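You operate a simulated robot arm through the tools that you are given. There is no shell and no other tool. Be economical: measure what you need, move in short steps, check, and stop when the job is done.

You run a simulated robot arm. Do the job below in one go: nothing can be reset, and whatever is moved stays where it is left.

## Task
Swap the grey pad at open clamp 2 for the drawer's black one.
Fine: grey pad into the drawer; shut drawer and clamp.
Where things are to end (x, y in the base frame): grey clamp pad within 0.05 m of [0.84, 0.06].

Only the result counts: the job must be done as asked and must still hold three seconds after the hand-in. Knocking over, shifting, dropping, spilling or breaking anything else fails it.

## Robot
A 7-joint arm with a two-finger parallel gripper on a trunk, on a base that drives. Base frame: it is fixed to the floor where the robot stands at the start and does not move with it; the origin is under the middle of the robot, x ahead of it, y to its left, z up; the surface under the hand at the start is at about z = 0.86. Units: m, degrees, N and s.
Its first joint turns from -149.0 to 149.0 degrees. Places, roughly: black pad one [1, 1, 0.5]; console drawer [0.8, 0, 0.7]; console drawer tray [0.9, 0, 0.7]; first clamp lever [1, 0.9, 0.8]; grey clamp pad [1, -1, 0.5]; key switch [0.8, -0.2, 0.9]; lamp board [1.1, 0, 0.9]; main switch [1, -0.6, 0.9]; pin lock [0.9, 0.1, 0.9]; release valve [0.8, 0.5, 0.7]; second clamp lever [0.8, -0.9, 0.7]; second pad seat [1.1, -0.9, 0.6]; speed dial [0.8, 0.7, 0.7]. Payload 3.5 kg.
Tool frame: the origin (TCP) lies between the finger pads and is the grasp point; the fingertips stand 0.023 m ahead of it; z points along the fingers, y is the line along which they close. Largest opening 0.094 m; finger width 0.038, thickness 0.01; the body of the gripper, 0.054 by 0.096 m, starts 0.039 m behind the TCP.
Orientation is that of the tool frame in the base frame, as a unit quaternion [w, x, y, z]. With the fingers straight down and closing along the base's y, the tool's x points along the base's -x, its y along +y and its z along -z.

## Interface
- The arm moves only by the tool step_arm. Its argument "steps" is a list of rows, each an object (a shift or turn left out is 0, a gripper value left out holds the last) with "offset": the shift along the base's x, y, z in m, a list of three; "angular": the turn, a rotation vector about the base's x, y, z in degrees, a list of three; "jaw": the closure in counts, from 0 (fully open) to 255 (shut). In form: [{"offset": [x, y, z], "angular": [ax, ay, az], "jaw": jaw}, ...]. A call has 1 to 8 rows; each row is the pose to reach, as a shift and turn from the pose commanded when the call began. A row lasts 0.2 s, in which the tool goes at most 0.05 m and 8.6 degrees; a call with a longer step from one row to the next is refused whole, and so is a gripper value outside its range. Where a pose cannot be reached the arm comes as near as it can. A force on the tool above 90 N (or 10 N above the force at the start of the call, whichever is more), or a blocked arm, ends the call early, and 0.2 s more pass. Each finger travels about 0.153 m/s and halts on what it meets, pressing with about 23 N; the grip force reading is that of the motor and also rises with nothing between the fingers. The clock runs only during rows and for 0.2 s after the last one: add rows that repeat a pose to give the fingers time. It gives the time, the measured TCP pose, the force on the tool (base axes), the opening and the grip force at its end, in the units of the frame above (readings bear some noise), with the torque about the TCP (base axes, N m) and any sound that the robot's microphone picked up.
- Cameras (640 x 400 px; columns grow to the right, rows downward): "scene" is now at [-0.2242, 0.1758, 1.3114]; the picture's right is [-0.17, -0.98, 0.00], its down [-0.33, 0.06, -0.94] and it looks along [0.93, -0.16, -0.34] (base axes); focal length 264 px, centre (320, 200). "wrist" rides on the gripper at [0.086, 0.016, -0.075] in the tool frame; the picture's right is [-0.18, 0.98, 0.00], its down [-0.58, -0.11, -0.81] and it looks along [-0.79, -0.15, 0.59] (tool axes); focal length 243 px, centre (320, 200). There is no depth. A picture from a camera that has moved, and an enlarged one, comes with that camera's place and axes in the base frame and with its lens. The place of the scene camera against the robot may be out by one fixed shift of up to 0.025 m in any direction.
- capture(camera): a new picture of that camera. The clock stands still meanwhile.
- drive_base(legs): drives the robot by 1 to 6 legs, each [ahead, left, turn to the left] in m, m and degrees, along the robot's own axes; the way and the turn of a leg run together, so that a leg with both is an arc; at most 1.5 m and 180 degrees a leg. The arm and the cameras ride along, it lands a little off, and it stops where it bumps. It gives what a move gives.
- aim_head(pan, tilt): turns the head with the scene camera to pan (to the left, within 143 degrees either way) and tilt (down, from -29 to 69), counted from straight ahead of the robot. It gives what a move gives.
- zoom(camera, box): a new picture of the part [left, top, right, bottom] of that camera's present view, enlarged. The clock stands still meanwhile.
- close_job(): hands the job in; it is judged then, once.

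Go step by step. Nothing tells you exact positions but the pictures and the camera data: compare them with the known pose of the tool, close in by small moves and look again before you grip or let go. The budget is 120 turns and 98 pictures, counting those below and the enlarged ones. Unless the task says otherwise, let go and move clear before handing in, and close with one line.

The tools are called after ">>>" as a command line: name --argument value ..., lists and objects as JSON in quotes. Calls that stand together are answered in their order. step_arm: Moves the arm, as the interface text tells. Its arguments: {"type":"object","properties":{"steps":{"type":"array"}},"required":["steps"]} The other tools are called the same way: drive_base (legs) drives the base; aim_head (pan, tilt) turns the head that bears the scene camera; capture (camera) takes a picture; zoom (camera, box) takes an enlarged picture of a part of a camera's view; close_job () hands the job in.

At the start:

```text
clock: 0.0
eef_pos: [0.7242, -0.1329, 0.9706]
orientation: [0.0, 0.0, 1.0, 0.0]
ft_force: [-0.3, 1.0, -1.2]
moment: [0.02, 0.04, 0.0]
grip_width: 0.094
grasp_force: 0.0
robot x, y, heading: [-0.0024, -0.0005, -0.1]
head pan, tilt: [-9.9, 19.7]
```

scene: 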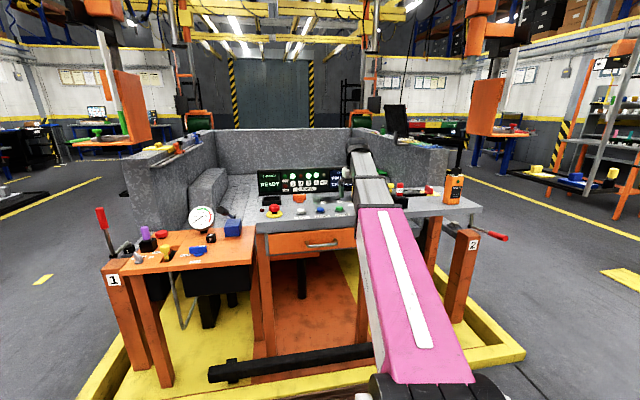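
wrist: 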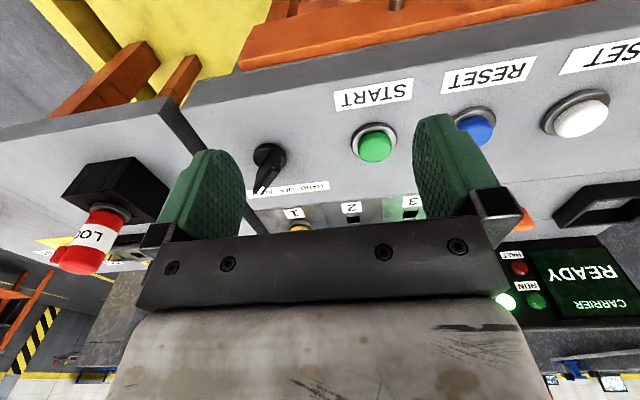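

I see a console with a drawer ahead, clamp 1 on the left and clamp 2 on the right. I'll look closer at clamp 2 and the console.

>>> zoom --camera "scene" --box '[240, 140, 480, 290]'

>>> zoom --camera "scene" --box '[400, 160, 560, 340]'

>>> zoom --camera "scene" --box '[80, 180, 260, 330]'

```text
2.67 times, centred on (360, 215) of scene
camera zoom: at [-0.2242, 0.1758, 1.3114], right [-0.17, -0.98, 0.0], down [-0.33, 0.06, -0.94], along [0.93, -0.16, -0.34], focal length 706 px, centre (213, 160)
```

zoom: 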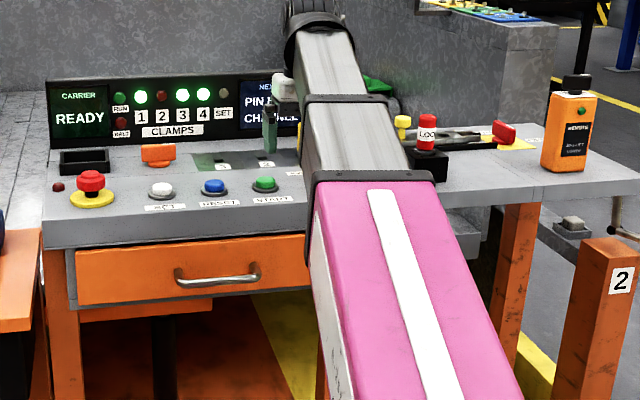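

```text
2.22 times, centred on (480, 250) of scene
camera zoom: at [-0.2242, 0.1758, 1.3114], right [-0.17, -0.98, 0.0], down [-0.33, 0.06, -0.94], along [0.93, -0.16, -0.34], focal length 588 px, centre (-36, 89)
```

zoom: 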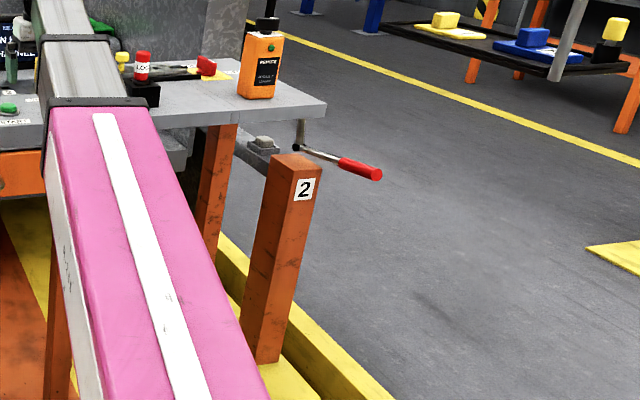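

```text
2.67 times, centred on (170, 255) of scene
camera zoom: at [-0.2242, 0.1758, 1.3114], right [-0.17, -0.98, 0.0], down [-0.33, 0.06, -0.94], along [0.93, -0.16, -0.34], focal length 706 px, centre (720, 53)
```

zoom: 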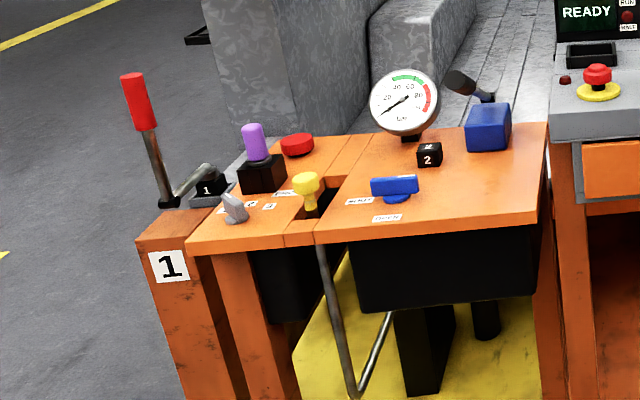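

Drawer handle appears near (0.77, 0, 0.75). I'll check the floor around the base and behind before backing up.

>>> aim_head --pan -50 --tilt 35

>>> capture --camera "scene"

>>> aim_head --pan -140 --tilt 45

>>> capture --camera "scene"

>>> aim_head --pan 10 --tilt 50

>>> capture --camera "scene"

```text
clock: 1.1
eef_pos: [0.7245, -0.1331, 0.9722]
orientation: [-0.001, 0.0, 1.0, 0.0]
ft_force: [-0.1, 0.8, -0.7]
moment: [-0.01, 0.01, 0.01]
grip_width: 0.0942
grasp_force: 0.0
robot x, y, heading: [-0.0012, -0.0012, 0.1]
head pan, tilt: [-50.0, 35.0]
```

```text
92 pictures are left
camera scene: at [-0.2593, 0.1245, 1.2871], right [-0.77, -0.64, 0.0], down [-0.37, 0.44, -0.82], along [0.53, -0.63, -0.57], focal length 264 px, centre (320, 200)
```

scene: 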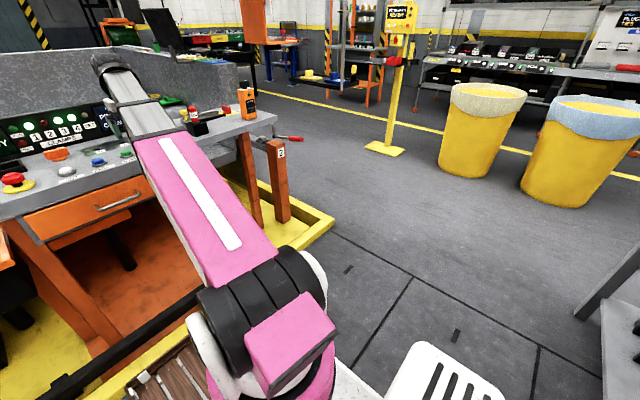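

```text
clock: 2.7
eef_pos: [0.7254, -0.1331, 0.9724]
orientation: [0.001, -0.001, 1.0, 0.0]
ft_force: [-0.5, -0.3, -0.1]
moment: [0.01, 0.0, -0.03]
grip_width: 0.0939
grasp_force: 0.1
robot x, y, heading: [-0.0022, 0.0026, 0.1]
head pan, tilt: [-140.0, 45.0]
```

```text
91 pictures are left
camera scene: at [-0.3782, 0.1396, 1.2722], right [-0.64, 0.77, 0.0], down [0.54, 0.45, -0.71], along [-0.54, -0.45, -0.71], focal length 264 px, centre (320, 200)
```

scene: 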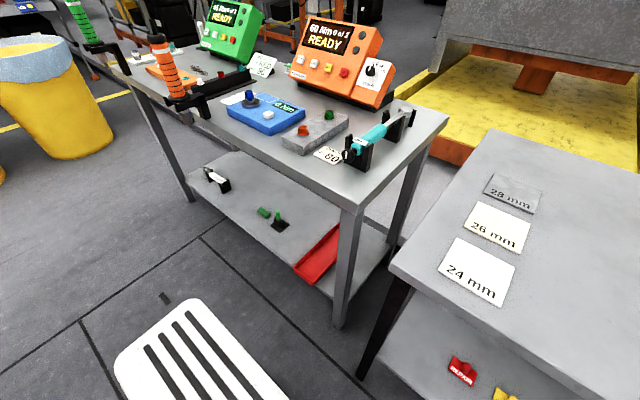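

```text
clock: 5.1
eef_pos: [0.7247, -0.1337, 0.9725]
orientation: [0.0, 0.0, 1.0, 0.001]
ft_force: [-0.5, 0.1, -0.4]
moment: [-0.03, 0.03, 0.01]
grip_width: 0.0939
grasp_force: 0.1
robot x, y, heading: [0.0009, 0.0022, 0.0]
head pan, tilt: [10.0, 50.0]
```

```text
90 pictures are left
camera scene: at [-0.2401, 0.2052, 1.2653], right [0.17, -0.98, 0.0], down [-0.75, -0.13, -0.64], along [0.63, 0.11, -0.77], focal length 264 px, centre (320, 200)
```

scene: 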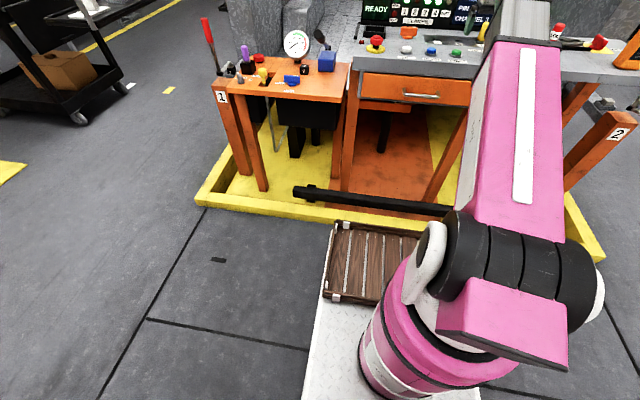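

The way is clear for a short backward move. I'll back 0.18 m, then swing the tool to point forward with fingers closing vertically.

>>> drive_base --legs '[[-0.18, 0, 0]]'

>>> step_arm --steps '[{"angular": [-4.6, -4.6, 4.6]}, {"angular": [-9.2, -9.2, 9.2]}, {"angular": [-13.8, -13.8, 13.8]}, {"angular": [-18.4, -18.4, 18.4]}, {"angular": [-23, -23, 23]}, {"angular": [-27.6, -27.6, 27.6]}, {"angular": [-32.2, -32.2, 32.2]}, {"angular": [-36.8, -36.8, 36.8]}]'

>>> step_arm --steps '[{"angular": [-4.6, -4.6, 4.6]}, {"angular": [-9.2, -9.2, 9.2]}, {"angular": [-13.8, -13.8, 13.8]}, {"angular": [-18.4, -18.4, 18.4]}, {"angular": [-23, -23, 23]}, {"angular": [-27.6, -27.6, 27.6]}, {"angular": [-32.5, -32.5, 32.5]}]'

>>> capture --camera "wrist"

>>> capture --camera "scene"

```text
clock: 6.6
eef_pos: [0.5451, -0.1357, 0.972]
orientation: [-0.001, 0.001, 1.0, 0.0]
ft_force: [-0.1, -0.3, 0.2]
moment: [-0.01, -0.01, 0.0]
grip_width: 0.0944
grasp_force: 0.1
robot x, y, heading: [-0.1813, -0.0017, -0.4]
head pan, tilt: [10.0, 50.0]
```

```text
clock: 8.4
eef_pos: [0.5465, -0.1357, 0.9716]
orientation: [0.306, -0.303, 0.849, -0.305]
ft_force: [0.2, 0.0, -0.4]
moment: [0.0, 0.0, -0.02]
grip_width: 0.0937
grasp_force: 0.1
robot x, y, heading: [-0.1812, -0.0014, -0.1]
head pan, tilt: [10.0, 50.0]
```

```text
clock: 10.0
eef_pos: [0.5456, -0.1367, 0.9708]
orientation: [0.5, -0.499, 0.502, -0.499]
ft_force: [-0.5, 0.1, 0.2]
moment: [-0.02, 0.01, 0.01]
grip_width: 0.094
grasp_force: 0.1
robot x, y, heading: [-0.1815, 0.0019, -0.6]
head pan, tilt: [10.0, 50.0]
```

```text
89 pictures are left
camera wrist: at [0.4695, -0.2211, 0.9556], right [0.0, 0.19, -0.98], down [-0.81, 0.58, 0.11], along [0.59, 0.79, 0.15], focal length 243 px, centre (320, 200)
```

wrist: 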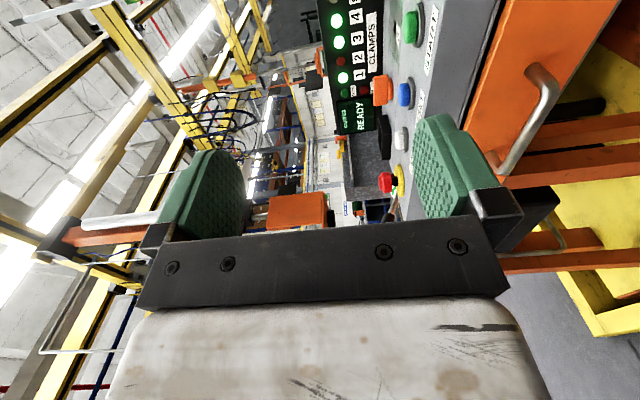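

```text
88 pictures are left
camera scene: at [-0.4196, 0.2065, 1.2653], right [0.17, -0.99, 0.0], down [-0.75, -0.13, -0.64], along [0.63, 0.11, -0.77], focal length 264 px, centre (320, 200)
```

scene: 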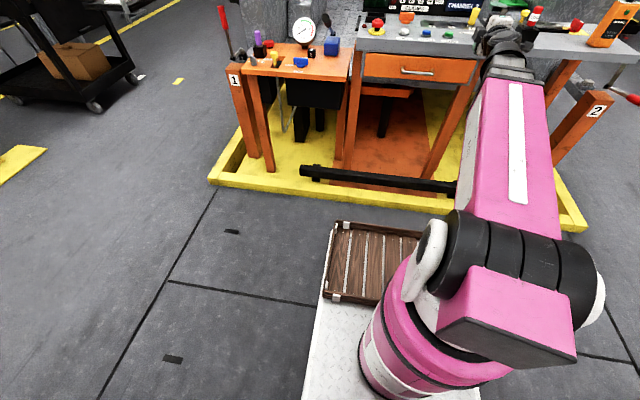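

The handle seems near (0.70, 0.0, 0.77). I'll move level with it, staying short, and look again.

>>> step_arm --steps '[{"offset": [0, 0.03, -0.04]}, {"offset": [0, 0.06, -0.08]}, {"offset": [0, 0.09, -0.12]}, {"offset": [0, 0.11, -0.16]}, {"offset": [0, 0.135, -0.2]}, {"offset": [0, 0.135, -0.2]}]'

>>> capture --camera "wrist"

>>> zoom --camera "scene" --box '[320, 0, 560, 150]'

```text
clock: 11.4
eef_pos: [0.5439, -0.0004, 0.7722]
orientation: [0.501, -0.5, 0.5, -0.499]
ft_force: [-0.8, -0.1, 0.3]
moment: [0.0, 0.0, 0.0]
grip_width: 0.094
grasp_force: 0.0
out of reach, approached as far as the arm can: row 2, 3, 4
robot x, y, heading: [-0.181, 0.0008, -0.2]
head pan, tilt: [10.0, 50.0]
```

```text
87 pictures are left
camera wrist: at [0.4699, -0.0856, 0.7569], right [0.0, 0.19, -0.98], down [-0.81, 0.58, 0.11], along [0.59, 0.79, 0.15], focal length 243 px, centre (320, 200)
```

wrist: 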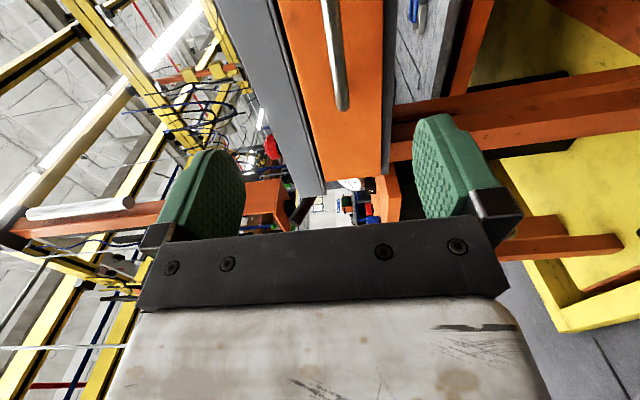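

```text
2.67 times, centred on (440, 75) of scene
camera zoom: at [-0.4196, 0.2065, 1.2653], right [0.17, -0.99, 0.0], down [-0.75, -0.13, -0.64], along [0.63, 0.11, -0.77], focal length 706 px, centre (0, 533)
```

zoom: 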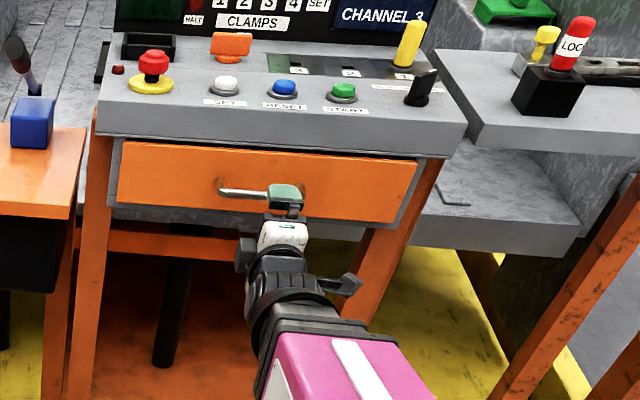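

Triangulated handle: bar along y at about x=0.705, z=0.76. I'll advance and grip.

>>> step_arm --steps '[{"offset": [0.045, 0, -0.012]}, {"offset": [0.09, 0, -0.012]}, {"offset": [0.125, 0, -0.012]}, {"offset": [0.15, 0, -0.012]}, {"offset": [0.15, 0, -0.012]}]'

>>> capture --camera "wrist"

```text
clock: 12.6
eef_pos: [0.6926, -0.0019, 0.76]
orientation: [0.501, -0.5, 0.5, -0.5]
ft_force: [-0.4, 0.3, -0.1]
moment: [-0.02, -0.01, 0.02]
grip_width: 0.0942
grasp_force: 0.0
robot x, y, heading: [-0.1812, 0.0003, -0.5]
head pan, tilt: [10.0, 50.0]
```

```text
85 pictures are left
camera wrist: at [0.6191, -0.0868, 0.7444], right [0.0, 0.19, -0.98], down [-0.81, 0.58, 0.11], along [0.59, 0.79, 0.15], focal length 243 px, centre (320, 200)
```

wrist: 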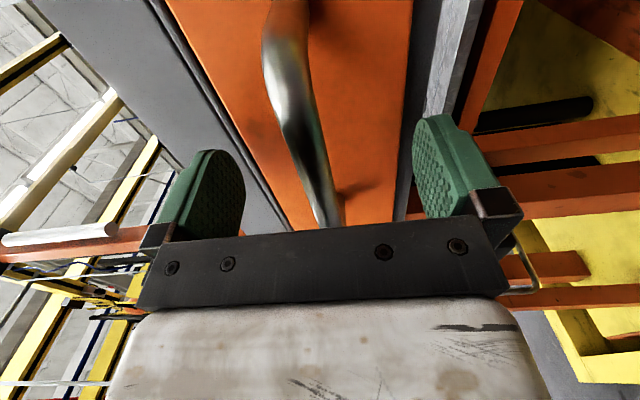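

The bar is between the fingers; closing on it.

>>> step_arm --steps '[{"offset": [0.01, 0, 0]}, {"offset": [0.01, 0, 0], "jaw": 255}, {"offset": [0.01, 0, 0], "jaw": 255}, {"offset": [0.01, 0, 0], "jaw": 255}, {"offset": [0.01, 0, 0], "jaw": 255}]'

>>> capture --camera "wrist"

```text
clock: 13.8
eef_pos: [0.7047, -0.0024, 0.7599]
orientation: [0.501, -0.5, 0.5, -0.499]
ft_force: [-0.1, -0.4, -6.8]
moment: [-0.6, -0.07, 0.15]
grip_width: 0.0137
grasp_force: 45.5
robot x, y, heading: [-0.1783, -0.0006, -0.0]
head pan, tilt: [10.0, 50.0]
```

```text
84 pictures are left
camera wrist: at [0.6294, -0.0865, 0.7445], right [0.0, 0.19, -0.98], down [-0.81, 0.58, 0.11], along [0.59, 0.79, 0.15], focal length 243 px, centre (320, 200)
```

wrist: 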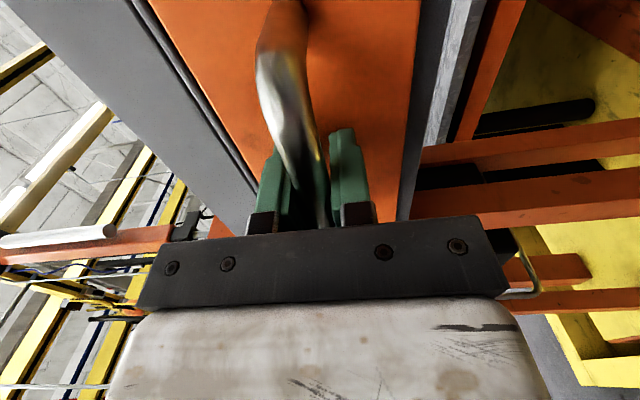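

Gripped the handle (13.7 mm). Pulling slowly straight back.

>>> step_arm --steps '[{"offset": [-0.02, 0, 0]}, {"offset": [-0.04, 0, 0]}, {"offset": [-0.065, 0, 0]}, {"offset": [-0.09, 0, 0]}, {"offset": [-0.115, 0, 0]}, {"offset": [-0.14, 0, 0]}, {"offset": [-0.14, 0, 0]}]'

>>> capture --camera "scene"

```text
clock: 15.4
eef_pos: [0.5645, -0.002, 0.7599]
orientation: [0.501, -0.498, 0.501, -0.5]
ft_force: [-1.7, -34.8, 1.9]
moment: [-0.96, -0.01, 0.35]
grip_width: 0.0137
grasp_force: 44.9
robot x, y, heading: [-0.1809, -0.0007, -0.4]
head pan, tilt: [10.0, 50.0]
```

```text
83 pictures are left
camera scene: at [-0.4197, 0.2056, 1.2654], right [0.17, -0.99, 0.0], down [-0.75, -0.13, -0.64], along [0.63, 0.11, -0.77], focal length 264 px, centre (320, 200)
```

scene: 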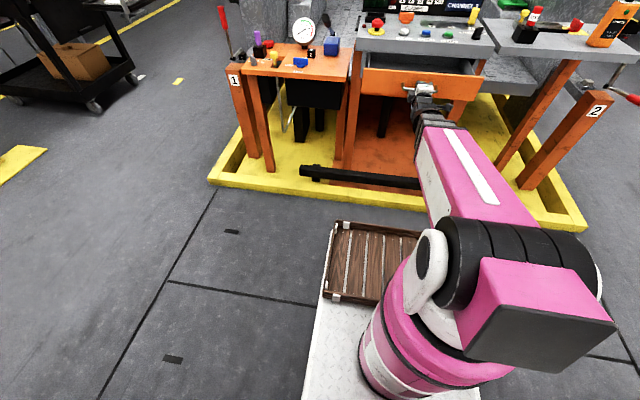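

The drawer is opening. I'll pull further and look inside.

>>> step_arm --steps '[{"offset": [-0.025, 0, 0]}, {"offset": [-0.05, 0, 0]}, {"offset": [-0.07, 0, 0]}, {"offset": [-0.09, 0, 0]}, {"offset": [-0.09, 0, 0]}]'

>>> zoom --camera "scene" --box '[320, 0, 560, 150]'

```text
clock: 16.6
eef_pos: [0.4749, 0.0006, 0.7598]
orientation: [0.5, -0.5, 0.501, -0.498]
ft_force: [-1.6, -24.4, -12.3]
moment: [-0.87, -0.09, 0.54]
grip_width: 0.0136
grasp_force: 44.8
robot x, y, heading: [-0.1784, -0.0003, -0.2]
head pan, tilt: [10.0, 50.0]
```

```text
2.67 times, centred on (440, 75) of scene
camera zoom: at [-0.4194, 0.2061, 1.2654], right [0.17, -0.99, 0.0], down [-0.76, -0.13, -0.64], along [0.63, 0.11, -0.77], focal length 706 px, centre (0, 533)
```

zoom: 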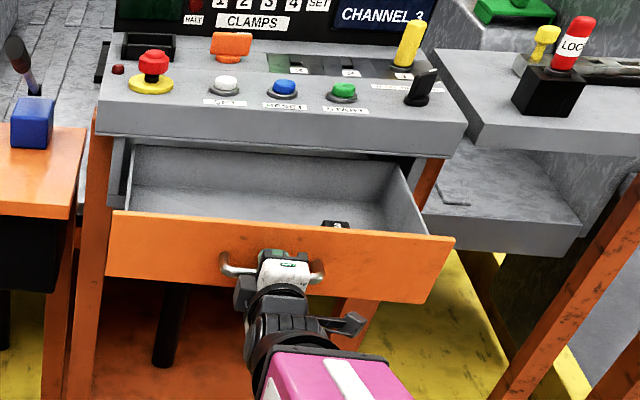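

Drawer open about 0.23 m with the black pad at its right front. I'll release the handle and back off.

>>> step_arm --steps '[{"jaw": 60}, {"jaw": 60}, {"offset": [-0.03, 0, 0], "jaw": 60}, {"offset": [-0.06, 0, 0], "jaw": 60}, {"offset": [-0.06, 0, 0], "jaw": 60}]'

>>> capture --camera "wrist"

```text
clock: 17.8
eef_pos: [0.4524, -0.0004, 0.7496]
orientation: [0.501, -0.499, 0.5, -0.499]
ft_force: [0.3, -0.3, 0.7]
moment: [0.01, -0.01, 0.01]
grip_width: 0.0719
grasp_force: 0.0
out of reach, approached as far as the arm can: row 3, 4, 5
robot x, y, heading: [-0.1818, 0.0012, -0.2]
head pan, tilt: [10.0, 50.0]
```

```text
81 pictures are left
camera wrist: at [0.3775, -0.0845, 0.7331], right [0.0, 0.19, -0.98], down [-0.81, 0.58, 0.11], along [0.59, 0.79, 0.15], focal length 243 px, centre (320, 200)
```

wrist: 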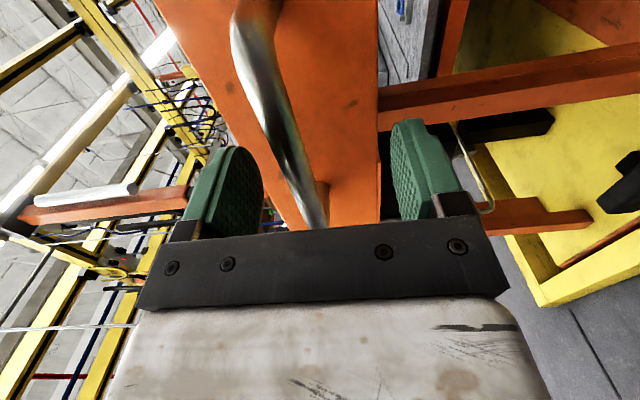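

The arm is at its near limit; I'll drive the base back 0.08 m to clear the handle, then raise the arm.

>>> drive_base --legs '[[-0.08, 0, 0]]'

>>> step_arm --steps '[{"offset": [0.02, 0, 0.05], "jaw": 0}, {"offset": [0.02, 0, 0.1]}, {"offset": [0.02, 0, 0.15]}, {"offset": [0.02, 0, 0.2]}, {"offset": [0.02, 0, 0.25]}, {"offset": [0.02, 0, 0.25]}]'

```text
clock: 18.9
eef_pos: [0.3864, -0.0014, 0.7492]
orientation: [0.5, -0.499, 0.501, -0.5]
ft_force: [-0.5, 0.2, -0.2]
moment: [0.0, 0.0, -0.01]
grip_width: 0.0717
grasp_force: 0.1
robot x, y, heading: [-0.2471, -0.0021, -0.2]
head pan, tilt: [10.0, 50.0]
stopped in leg 1: the robot was blocked; the commanded pose is now the measured one
```

```text
refused: row 1 steps farther than a row can; nothing moved
```

The base touched something behind at x=-0.247; no further back. Raise the arm and turn it down.

>>> step_arm --steps '[{"offset": [0, 0, 0.045], "jaw": 0}, {"offset": [0, 0, 0.09]}, {"offset": [0, 0, 0.135]}, {"offset": [0, 0, 0.18]}, {"offset": [0, 0, 0.225]}, {"offset": [0, 0, 0.26]}, {"offset": [0, 0, 0.26]}]'

>>> aim_head --pan -140 --tilt 50

>>> capture --camera "scene"

```text
clock: 20.5
eef_pos: [0.4064, 0.0001, 1.014]
orientation: [0.501, -0.498, 0.501, -0.499]
ft_force: [0.8, -0.1, -0.4]
moment: [0.06, 0.01, -0.01]
grip_width: 0.094
grasp_force: 0.2
out of reach, approached as far as the arm can: row 1, 2, 3, 4, 5, 6, 7
robot x, y, heading: [-0.2418, -0.0018, -0.4]
head pan, tilt: [10.0, 50.0]
```

```text
clock: 22.9
eef_pos: [0.4054, 0.0, 1.0135]
orientation: [0.5, -0.499, 0.501, -0.5]
ft_force: [-0.6, -0.6, 0.2]
moment: [0.03, -0.04, -0.04]
grip_width: 0.0937
grasp_force: 0.1
robot x, y, heading: [-0.2426, 0.001, -0.5]
head pan, tilt: [-140.0, 50.0]
```

```text
80 pictures are left
camera scene: at [-0.6201, 0.1443, 1.2653], right [-0.64, 0.77, 0.0], down [0.59, 0.49, -0.64], along [-0.49, -0.41, -0.77], focal length 264 px, centre (320, 200)
```

scene: 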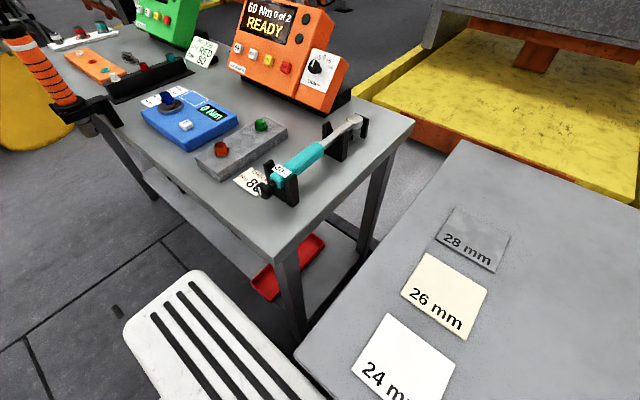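

Everything behind still stands. Forward slightly, then turn the tool down over the drawer.

>>> drive_base --legs '[[0.07, 0, 0]]'

>>> step_arm --steps '[{"angular": [4.6, 4.6, -4.6]}, {"angular": [9.2, 9.2, -9.2]}, {"angular": [13.8, 13.8, -13.8]}, {"angular": [18.4, 18.4, -18.4]}, {"angular": [23, 23, -23]}, {"angular": [27.6, 27.6, -27.6]}, {"angular": [32.2, 32.2, -32.2]}, {"angular": [36.8, 36.8, -36.8]}]'

>>> step_arm --steps '[{"angular": [4.6, 4.6, -4.6]}, {"angular": [9.2, 9.2, -9.2]}, {"angular": [13.8, 13.8, -13.8]}, {"angular": [18.4, 18.4, -18.4]}, {"angular": [23, 23, -23]}, {"angular": [27.6, 27.6, -27.6]}, {"angular": [32.5, 32.5, -32.5]}]'

>>> aim_head --pan -10 --tilt 40

>>> capture --camera "scene"

>>> capture --camera "wrist"

```text
clock: 23.9
eef_pos: [0.4765, -0.0017, 1.0136]
orientation: [0.5, -0.498, 0.502, -0.5]
ft_force: [-0.1, 1.0, -0.2]
moment: [0.01, 0.04, 0.02]
grip_width: 0.094
grasp_force: 0.0
robot x, y, heading: [-0.1738, -0.0003, -0.6]
head pan, tilt: [-140.0, 50.0]
```

```text
clock: 25.7
eef_pos: [0.475, -0.0009, 1.0144]
orientation: [0.271, -0.269, 0.883, -0.272]
ft_force: [-0.3, 0.7, -0.2]
moment: [-0.02, -0.01, 0.0]
grip_width: 0.0939
grasp_force: 0.1
robot x, y, heading: [-0.175, -0.0012, -0.3]
head pan, tilt: [-140.0, 50.0]
```

```text
clock: 27.3
eef_pos: [0.4761, -0.0005, 1.0146]
orientation: [-0.001, 0.001, 1.0, 0.0]
ft_force: [4.1, -6.6, -11.4]
moment: [0.42, -0.62, 0.54]
grip_width: 0.094
grasp_force: 0.1
robot x, y, heading: [-0.1795, 0.0035, -0.4]
head pan, tilt: [-140.0, 50.0]
```

```text
clock: 29.4
eef_pos: [0.4752, -0.001, 1.0138]
orientation: [-0.001, 0.0, 1.0, 0.0]
ft_force: [3.9, 2.2, -9.8]
moment: [-0.46, -0.52, -0.29]
grip_width: 0.094
grasp_force: 0.1
robot x, y, heading: [-0.1732, -0.0019, -0.4]
head pan, tilt: [-10.0, 40.0]
```

```text
79 pictures are left
camera scene: at [-0.4071, 0.1781, 1.2795], right [-0.18, -0.98, 0.0], down [-0.63, 0.12, -0.77], along [0.75, -0.14, -0.64], focal length 264 px, centre (320, 200)
```

scene: 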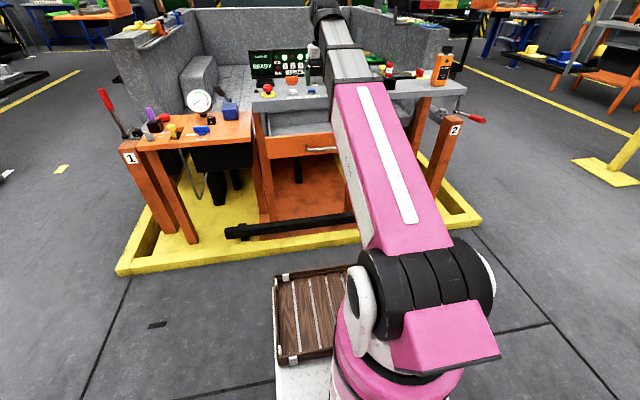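

```text
78 pictures are left
camera wrist: at [0.3888, 0.0174, 1.0898], right [0.19, 0.98, 0.0], down [0.58, -0.11, 0.81], along [0.79, -0.15, -0.59], focal length 243 px, centre (320, 200)
```

wrist: 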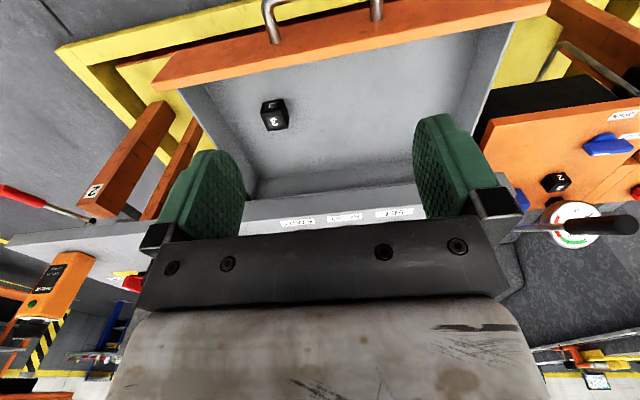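

A black block marked "3" lies in the drawer around (0.61, -0.10). I'll zoom on it.

>>> zoom --camera "wrist" --box '[160, 20, 480, 220]'

>>> step_arm --steps '[{"offset": [0.03, -0.03, 0]}, {"offset": [0.06, -0.06, 0]}, {"offset": [0.1, -0.08, -0.02]}, {"offset": [0.12, -0.1, -0.05]}, {"offset": [0.12, -0.1, -0.08]}, {"offset": [0.12, -0.1, -0.08]}]'

>>> capture --camera "wrist"

```text
2.00 times, centred on (320, 120) of wrist
camera zoom: at [0.3888, 0.0174, 1.0898], right [0.19, 0.98, 0.0], down [0.58, -0.11, 0.81], along [0.79, -0.15, -0.59], focal length 485 px, centre (320, 360)
```

zoom: 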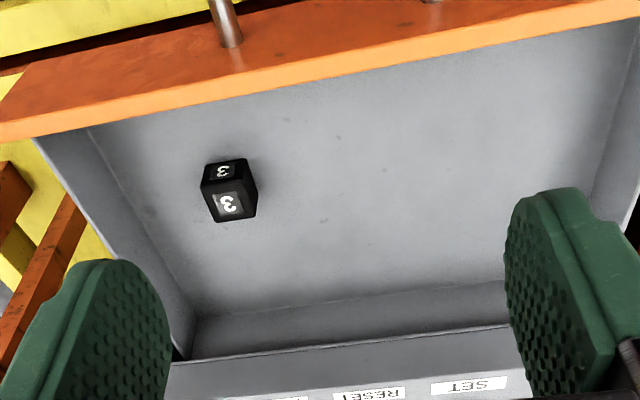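

```text
clock: 30.8
eef_pos: [0.5973, -0.1017, 0.9345]
orientation: [-0.001, 0.001, 1.0, 0.001]
ft_force: [-0.3, 0.0, -0.4]
moment: [0.02, 0.05, 0.01]
grip_width: 0.0942
grasp_force: 0.1
robot x, y, heading: [-0.1768, -0.0008, -0.6]
head pan, tilt: [-10.0, 40.0]
```

```text
76 pictures are left
camera wrist: at [0.5104, -0.0833, 1.0101], right [0.19, 0.98, 0.0], down [0.58, -0.11, 0.8], along [0.79, -0.15, -0.59], focal length 243 px, centre (320, 200)
```

wrist: 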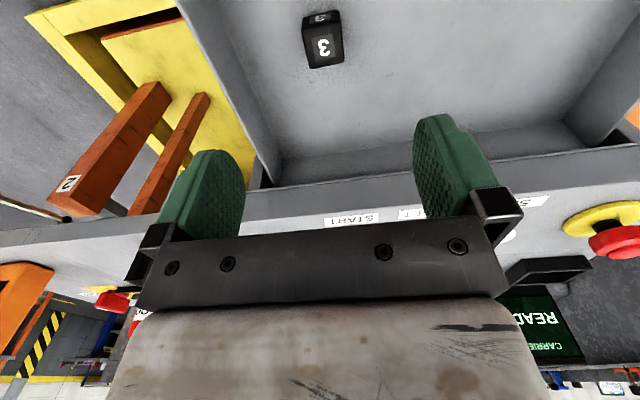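

Block top is at about (0.605, -0.099, 0.765), 35 mm wide, square to the axes. Descend partway with a narrowed jaw and check.

>>> step_arm --steps '[{"offset": [0.008, 0.002, -0.04], "jaw": 80}, {"offset": [0.008, 0.002, -0.08]}, {"offset": [0.008, 0.002, -0.11]}, {"offset": [0.008, 0.002, -0.13]}, {"offset": [0.008, 0.002, -0.13]}]'

>>> capture --camera "wrist"

```text
clock: 32.0
eef_pos: [0.6044, -0.0991, 0.8041]
orientation: [-0.002, 0.001, 1.0, -0.001]
ft_force: [-0.4, -0.1, -0.2]
moment: [0.01, 0.0, -0.01]
grip_width: 0.0648
grasp_force: 0.0
robot x, y, heading: [-0.1738, -0.0008, -0.4]
head pan, tilt: [-10.0, 40.0]
```

```text
75 pictures are left
camera wrist: at [0.5171, -0.0808, 0.8801], right [0.19, 0.98, 0.0], down [0.58, -0.11, 0.8], along [0.79, -0.15, -0.59], focal length 243 px, centre (320, 200)
```

wrist: 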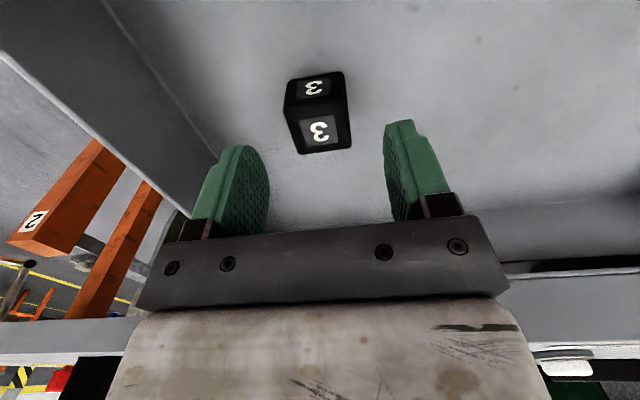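

Aligned between the fingers. Descend and grip.

>>> step_arm --steps '[{"offset": [0.002, 0.003, -0.03]}, {"offset": [0.002, 0.003, -0.042]}, {"offset": [0.002, 0.003, -0.042], "jaw": 255}, {"offset": [0.002, 0.003, -0.042], "jaw": 255}, {"offset": [0.002, 0.003, -0.042], "jaw": 255}]'

>>> step_arm --steps '[{"offset": [0, 0, 0.04]}, {"offset": [0, 0, 0.08]}, {"offset": [0, 0, 0.12]}, {"offset": [0, 0, 0.16]}, {"offset": [0, 0, 0.2]}, {"offset": [0, 0, 0.2]}]'

>>> capture --camera "wrist"

```text
clock: 33.2
eef_pos: [0.6053, -0.0961, 0.7626]
orientation: [-0.002, 0.002, 1.0, 0.0]
ft_force: [0.7, 0.6, 0.0]
moment: [0.0, -0.04, -0.01]
grip_width: 0.0351
grasp_force: 23.3
robot x, y, heading: [-0.1723, 0.0011, -0.7]
head pan, tilt: [-10.0, 40.0]
```

```text
clock: 34.6
eef_pos: [0.6061, -0.0954, 0.963]
orientation: [-0.002, 0.002, 1.0, -0.001]
ft_force: [0.0, -0.3, -0.5]
moment: [0.03, -0.04, 0.0]
grip_width: 0.0353
grasp_force: 23.4
robot x, y, heading: [-0.1799, -0.0024, -0.5]
head pan, tilt: [-10.0, 40.0]
```

```text
74 pictures are left
camera wrist: at [0.5188, -0.0775, 1.0389], right [0.19, 0.98, 0.0], down [0.58, -0.11, 0.8], along [0.79, -0.15, -0.59], focal length 243 px, centre (320, 200)
```

wrist: 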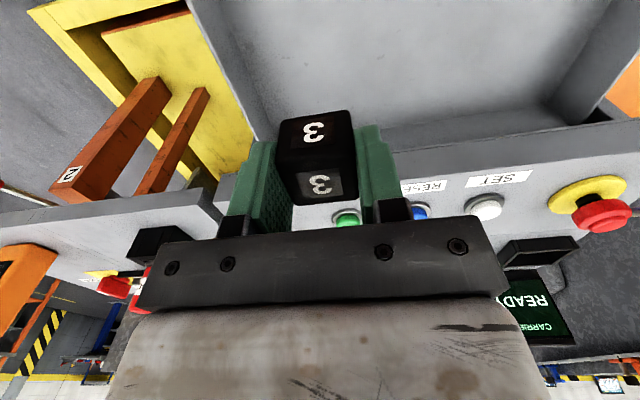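

Black pad held. I'll raise and retract the arm, then drive toward clamp 2.

>>> step_arm --steps '[{"offset": [-0.02, 0, 0.04]}, {"offset": [-0.04, 0, 0.08]}, {"offset": [-0.06, 0, 0.12]}, {"offset": [-0.08, 0, 0.16]}, {"offset": [-0.1, 0, 0.2]}, {"offset": [-0.1, 0, 0.22]}]'

>>> drive_base --legs '[[0.15, 0, 0], [0, -0.6, 0]]'

>>> aim_head --pan -15 --tilt 30

>>> capture --camera "scene"

>>> capture --camera "wrist"

```text
clock: 35.4
eef_pos: [0.5586, -0.096, 1.0679]
orientation: [0.014, 0.004, 1.0, -0.004]
ft_force: [11.9, -2.9, -19.8]
moment: [-0.37, -0.95, -0.11]
grip_width: 0.0352
grasp_force: 23.4
robot x, y, heading: [-0.1774, -0.0034, -0.6]
head pan, tilt: [-10.0, 40.0]
stopped in row 3: the force on the tool passed its limit at 131 N (the readings are from after the stop); the commanded pose is now the measured one
```

```text
clock: 39.7
eef_pos: [0.7083, -0.6879, 1.0688]
orientation: [0.013, -0.001, 1.0, -0.004]
ft_force: [14.6, -2.2, -36.1]
moment: [-0.88, -2.14, -0.23]
grip_width: 0.0354
grasp_force: 23.3
robot x, y, heading: [-0.029, -0.5965, 0.0]
head pan, tilt: [-10.0, 40.0]
```

```text
clock: 40.4
eef_pos: [0.7089, -0.6874, 1.0671]
orientation: [0.013, -0.001, 1.0, -0.003]
ft_force: [7.7, -1.6, -19.1]
moment: [-0.37, -1.03, -0.1]
grip_width: 0.0352
grasp_force: 22.6
robot x, y, heading: [-0.0267, -0.6002, -0.0]
head pan, tilt: [-15.0, 30.0]
```

```text
73 pictures are left
camera scene: at [-0.2561, -0.4306, 1.2948], right [-0.26, -0.97, 0.0], down [-0.48, 0.13, -0.87], along [0.84, -0.22, -0.5], focal length 264 px, centre (320, 200)
```

scene: 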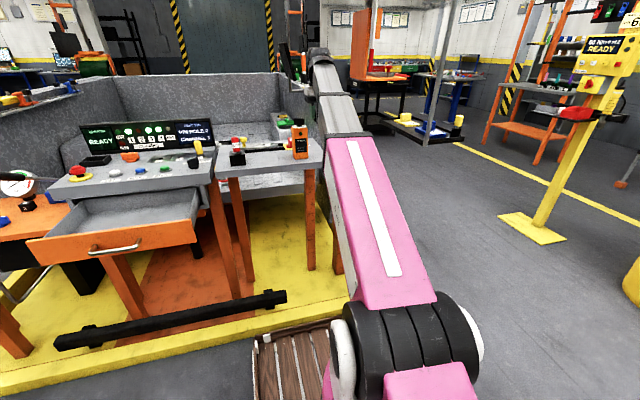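

```text
72 pictures are left
camera wrist: at [0.6193, -0.6691, 1.1405], right [0.18, 0.98, 0.0], down [0.56, -0.1, 0.82], along [0.81, -0.15, -0.57], focal length 243 px, centre (320, 200)
```

wrist: 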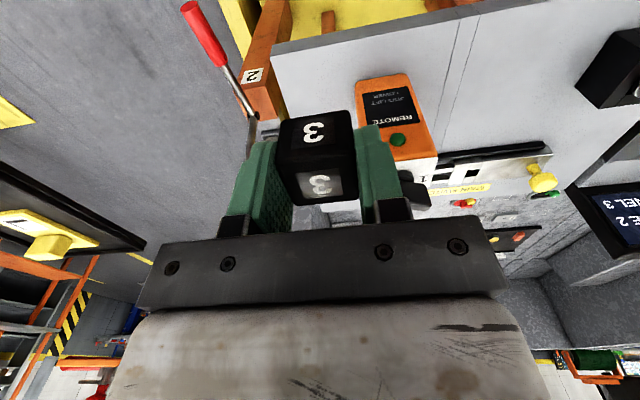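

The arm was folding against itself; I'll move the tool forward slightly to relieve it, then drive further right so the scene camera can see clamp 2.

>>> step_arm --steps '[{"offset": [0.03, 0, 0]}, {"offset": [0.05, 0, 0]}, {"offset": [0.05, 0, 0]}]'

>>> drive_base --legs '[[0, -0.55, 0]]'

>>> aim_head --pan 10 --tilt 35

>>> capture --camera "scene"

>>> capture --camera "wrist"

```text
clock: 41.2
eef_pos: [0.7581, -0.6857, 1.0674]
orientation: [0.012, -0.001, 1.0, -0.004]
ft_force: [0.1, 0.2, -1.0]
moment: [0.02, 0.01, 0.0]
grip_width: 0.0354
grasp_force: 22.9
robot x, y, heading: [-0.0265, -0.597, 0.3]
head pan, tilt: [-15.0, 30.0]
```

```text
clock: 43.6
eef_pos: [0.7573, -1.0621, 1.067]
orientation: [0.013, -0.009, 1.0, -0.003]
ft_force: [0.3, 0.7, -0.9]
moment: [-0.03, -0.01, -0.04]
grip_width: 0.0353
grasp_force: 22.5
robot x, y, heading: [-0.0247, -0.9901, 0.4]
head pan, tilt: [-15.0, 30.0]
stopped in leg 1: the robot was blocked; the commanded pose is now the measured one
```

```text
clock: 44.5
eef_pos: [0.758, -1.0638, 1.0667]
orientation: [0.014, -0.008, 1.0, -0.003]
ft_force: [0.1, 0.1, -0.7]
moment: [-0.03, -0.02, 0.01]
grip_width: 0.035
grasp_force: 23.3
robot x, y, heading: [-0.025, -0.9898, -0.1]
head pan, tilt: [10.0, 35.0]
```

```text
71 pictures are left
camera scene: at [-0.2568, -0.7807, 1.2868], right [0.18, -0.98, 0.0], down [-0.56, -0.1, -0.82], along [0.81, 0.14, -0.57], focal length 264 px, centre (320, 200)
```

scene: 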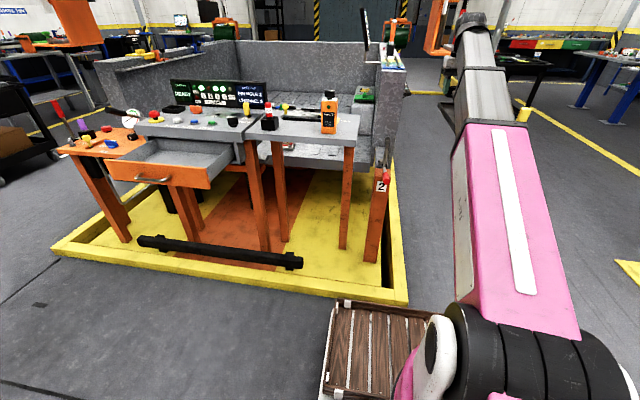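

```text
70 pictures are left
camera wrist: at [0.669, -1.0457, 1.1398], right [0.17, 0.99, 0.0], down [0.56, -0.09, 0.82], along [0.81, -0.14, -0.57], focal length 243 px, centre (320, 200)
```

wrist: 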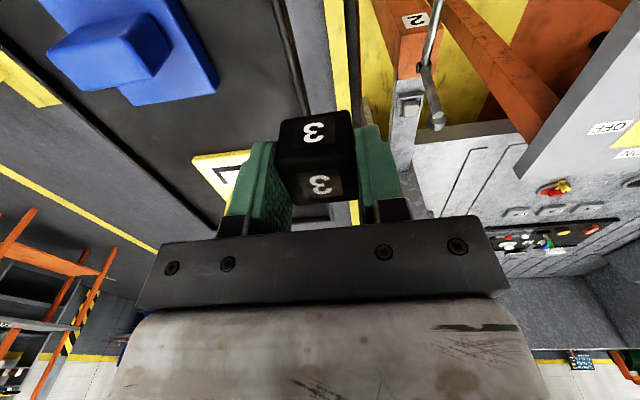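

The base was blocked on the right. I'll look right to see what it met.

>>> aim_head --pan -75 --tilt 40

>>> capture --camera "scene"

>>> aim_head --pan -125 --tilt 45

>>> capture --camera "scene"

```text
clock: 46.1
eef_pos: [0.7585, -1.0628, 1.0663]
orientation: [0.013, -0.008, 1.0, -0.003]
ft_force: [-0.2, 0.9, -0.8]
moment: [-0.01, 0.0, 0.01]
grip_width: 0.0353
grasp_force: 22.6
robot x, y, heading: [-0.0288, -0.9889, 0.1]
head pan, tilt: [-75.0, 40.0]
```

```text
69 pictures are left
camera scene: at [-0.3211, -0.8779, 1.2793], right [-0.96, -0.26, 0.0], down [-0.17, 0.62, -0.77], along [0.2, -0.74, -0.64], focal length 264 px, centre (320, 200)
```

scene: 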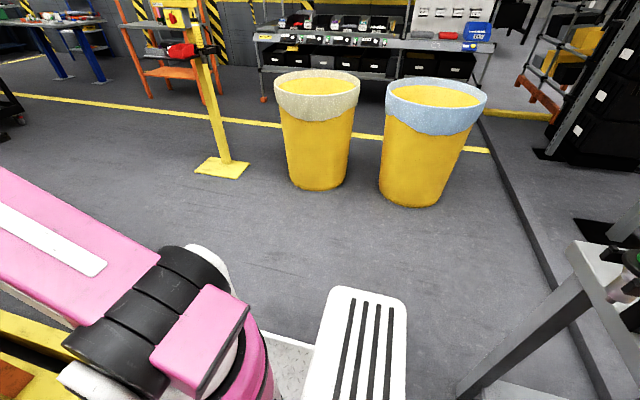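

```text
clock: 47.3
eef_pos: [0.7574, -1.0629, 1.0671]
orientation: [0.013, -0.008, 1.0, -0.005]
ft_force: [0.1, 0.0, 0.3]
moment: [-0.03, -0.03, 0.02]
grip_width: 0.0351
grasp_force: 22.3
robot x, y, heading: [-0.03, -0.9891, 0.2]
head pan, tilt: [-125.0, 45.0]
```

```text
68 pictures are left
camera scene: at [-0.3898, -0.8626, 1.272], right [-0.82, 0.57, 0.0], down [0.4, 0.58, -0.71], along [-0.4, -0.58, -0.71], focal length 264 px, centre (320, 200)
```

scene: 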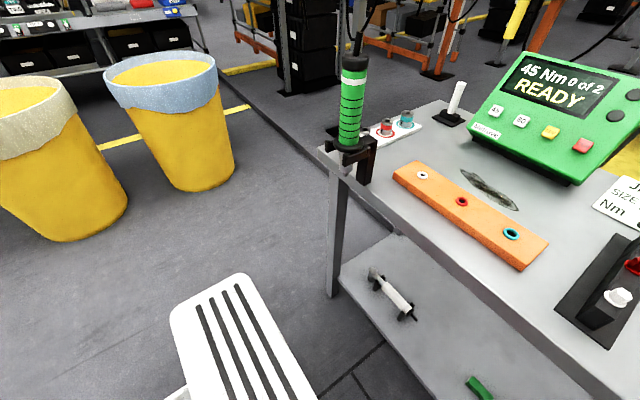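

Nothing visible on this side. I'll look in the front-right direction around the arm, where a tray seems close.

>>> aim_head --pan -40 --tilt 35

>>> capture --camera "scene"

```text
clock: 48.9
eef_pos: [0.7586, -1.062, 1.0668]
orientation: [0.013, -0.008, 1.0, -0.005]
ft_force: [-0.2, 0.3, -0.3]
moment: [-0.01, -0.01, 0.0]
grip_width: 0.0354
grasp_force: 22.7
robot x, y, heading: [-0.027, -0.9851, 0.3]
head pan, tilt: [-40.0, 35.0]
```

```text
67 pictures are left
camera scene: at [-0.2758, -0.8522, 1.2868], right [-0.64, -0.77, 0.0], down [-0.44, 0.37, -0.82], along [0.63, -0.53, -0.57], focal length 264 px, centre (320, 200)
```

scene: 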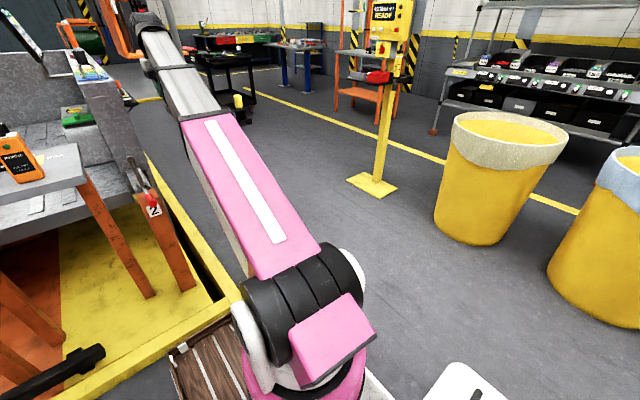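

The floor is clear and nothing looks disturbed. Zoom the wrist view at clamp 2.

>>> zoom --camera "wrist" --box '[340, 0, 560, 200]'

>>> zoom --camera "scene" --box '[60, 120, 260, 300]'

```text
2.00 times, centred on (450, 100) of wrist
camera zoom: at [0.6691, -1.0458, 1.1397], right [0.17, 0.99, 0.0], down [0.56, -0.09, 0.82], along [0.81, -0.14, -0.57], focal length 485 px, centre (60, 400)
```

zoom: 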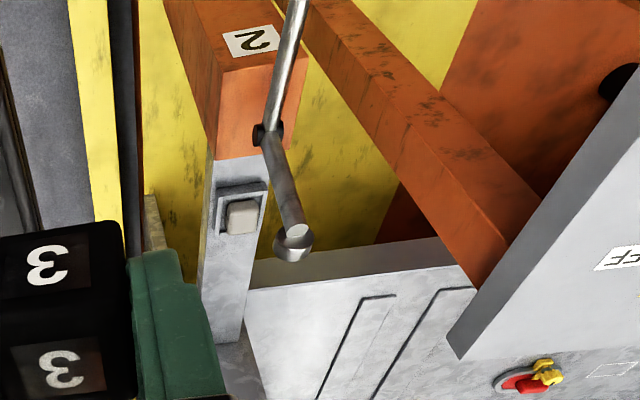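

```text
2.22 times, centred on (160, 210) of scene
camera zoom: at [-0.2758, -0.8522, 1.2868], right [-0.64, -0.77, 0.0], down [-0.44, 0.37, -0.82], along [0.63, -0.53, -0.57], focal length 588 px, centre (676, 178)
```

zoom: 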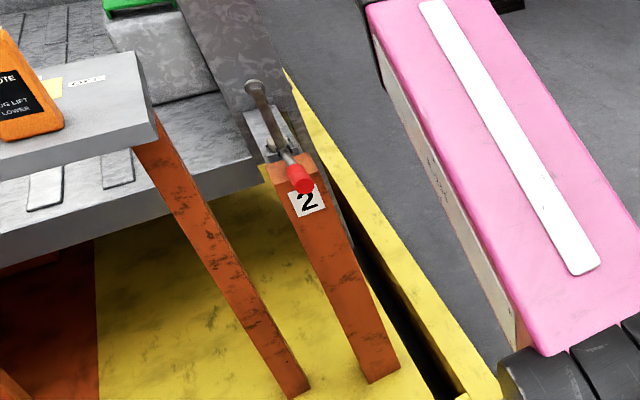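

Clamp 2: pivot ≈(0.94,-0.89,0.66), arm raised, handle pointing to -x, grey pad in its seat at ≈(1.06,-0.89,0.62). First I'll park the black pad on the free right corner of the console wing, around (0.83,-0.69).

>>> step_arm --steps '[{"offset": [0.01, 0.047, 0]}, {"offset": [0.02, 0.094, 0]}, {"offset": [0.03, 0.14, 0]}, {"offset": [0.04, 0.185, 0]}, {"offset": [0.05, 0.232, 0]}, {"offset": [0.06, 0.28, 0]}, {"offset": [0.065, 0.325, -0.01]}, {"offset": [0.07, 0.36, -0.03]}]'

>>> capture --camera "wrist"

>>> capture --camera "scene"

```text
clock: 50.6
eef_pos: [0.8292, -0.7059, 1.0383]
orientation: [0.013, -0.007, 1.0, -0.003]
ft_force: [0.3, -0.2, -0.7]
moment: [0.0, 0.03, 0.02]
grip_width: 0.0352
grasp_force: 22.9
robot x, y, heading: [-0.0295, -0.9875, 0.4]
head pan, tilt: [-40.0, 35.0]
```

```text
64 pictures are left
camera wrist: at [0.7395, -0.6879, 1.11], right [0.17, 0.99, 0.0], down [0.56, -0.1, 0.82], along [0.81, -0.14, -0.57], focal length 243 px, centre (320, 200)
```

wrist: 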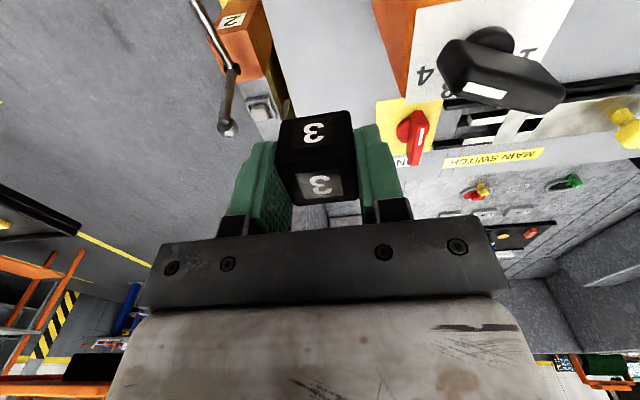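

```text
63 pictures are left
camera scene: at [-0.2756, -0.854, 1.287], right [-0.64, -0.77, 0.0], down [-0.44, 0.37, -0.82], along [0.63, -0.53, -0.57], focal length 264 px, centre (320, 200)
```

scene: 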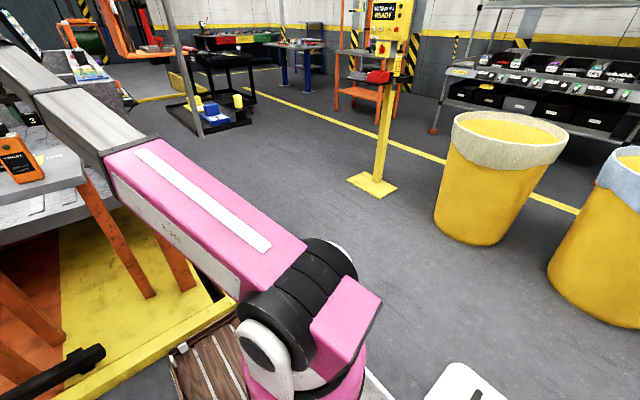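

I'll zoom in to understand what is on the wing table beneath.

>>> zoom --camera "wrist" --box '[180, 0, 640, 220]'

>>> aim_head --pan 15 --tilt 25

>>> capture --camera "scene"

```text
1.39 times, centred on (410, 110) of wrist
camera zoom: at [0.7395, -0.6879, 1.11], right [0.17, 0.99, 0.0], down [0.56, -0.1, 0.82], along [0.81, -0.14, -0.57], focal length 338 px, centre (195, 325)
```

zoom: 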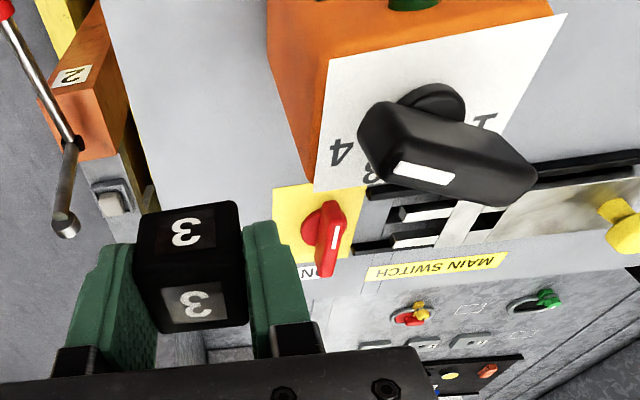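

```text
clock: 51.9
eef_pos: [0.8285, -0.7046, 1.0375]
orientation: [0.014, -0.008, 1.0, -0.004]
ft_force: [0.6, -0.1, 0.2]
moment: [0.03, -0.03, -0.02]
grip_width: 0.0353
grasp_force: 23.0
robot x, y, heading: [-0.0274, -0.9881, 0.2]
head pan, tilt: [15.0, 25.0]
```

```text
61 pictures are left
camera scene: at [-0.2543, -0.7736, 1.3028], right [0.26, -0.97, 0.0], down [-0.41, -0.11, -0.91], along [0.87, 0.24, -0.42], focal length 264 px, centre (320, 200)
```

scene: 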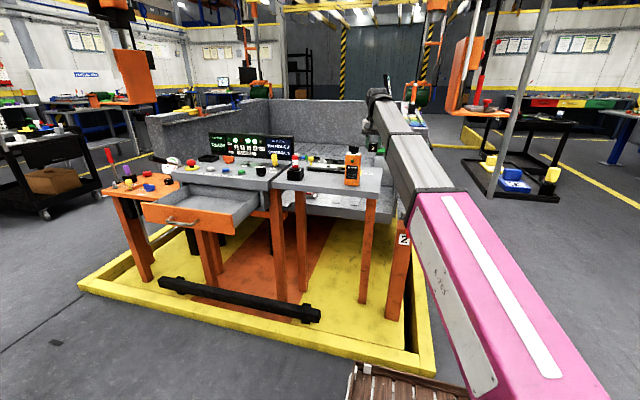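

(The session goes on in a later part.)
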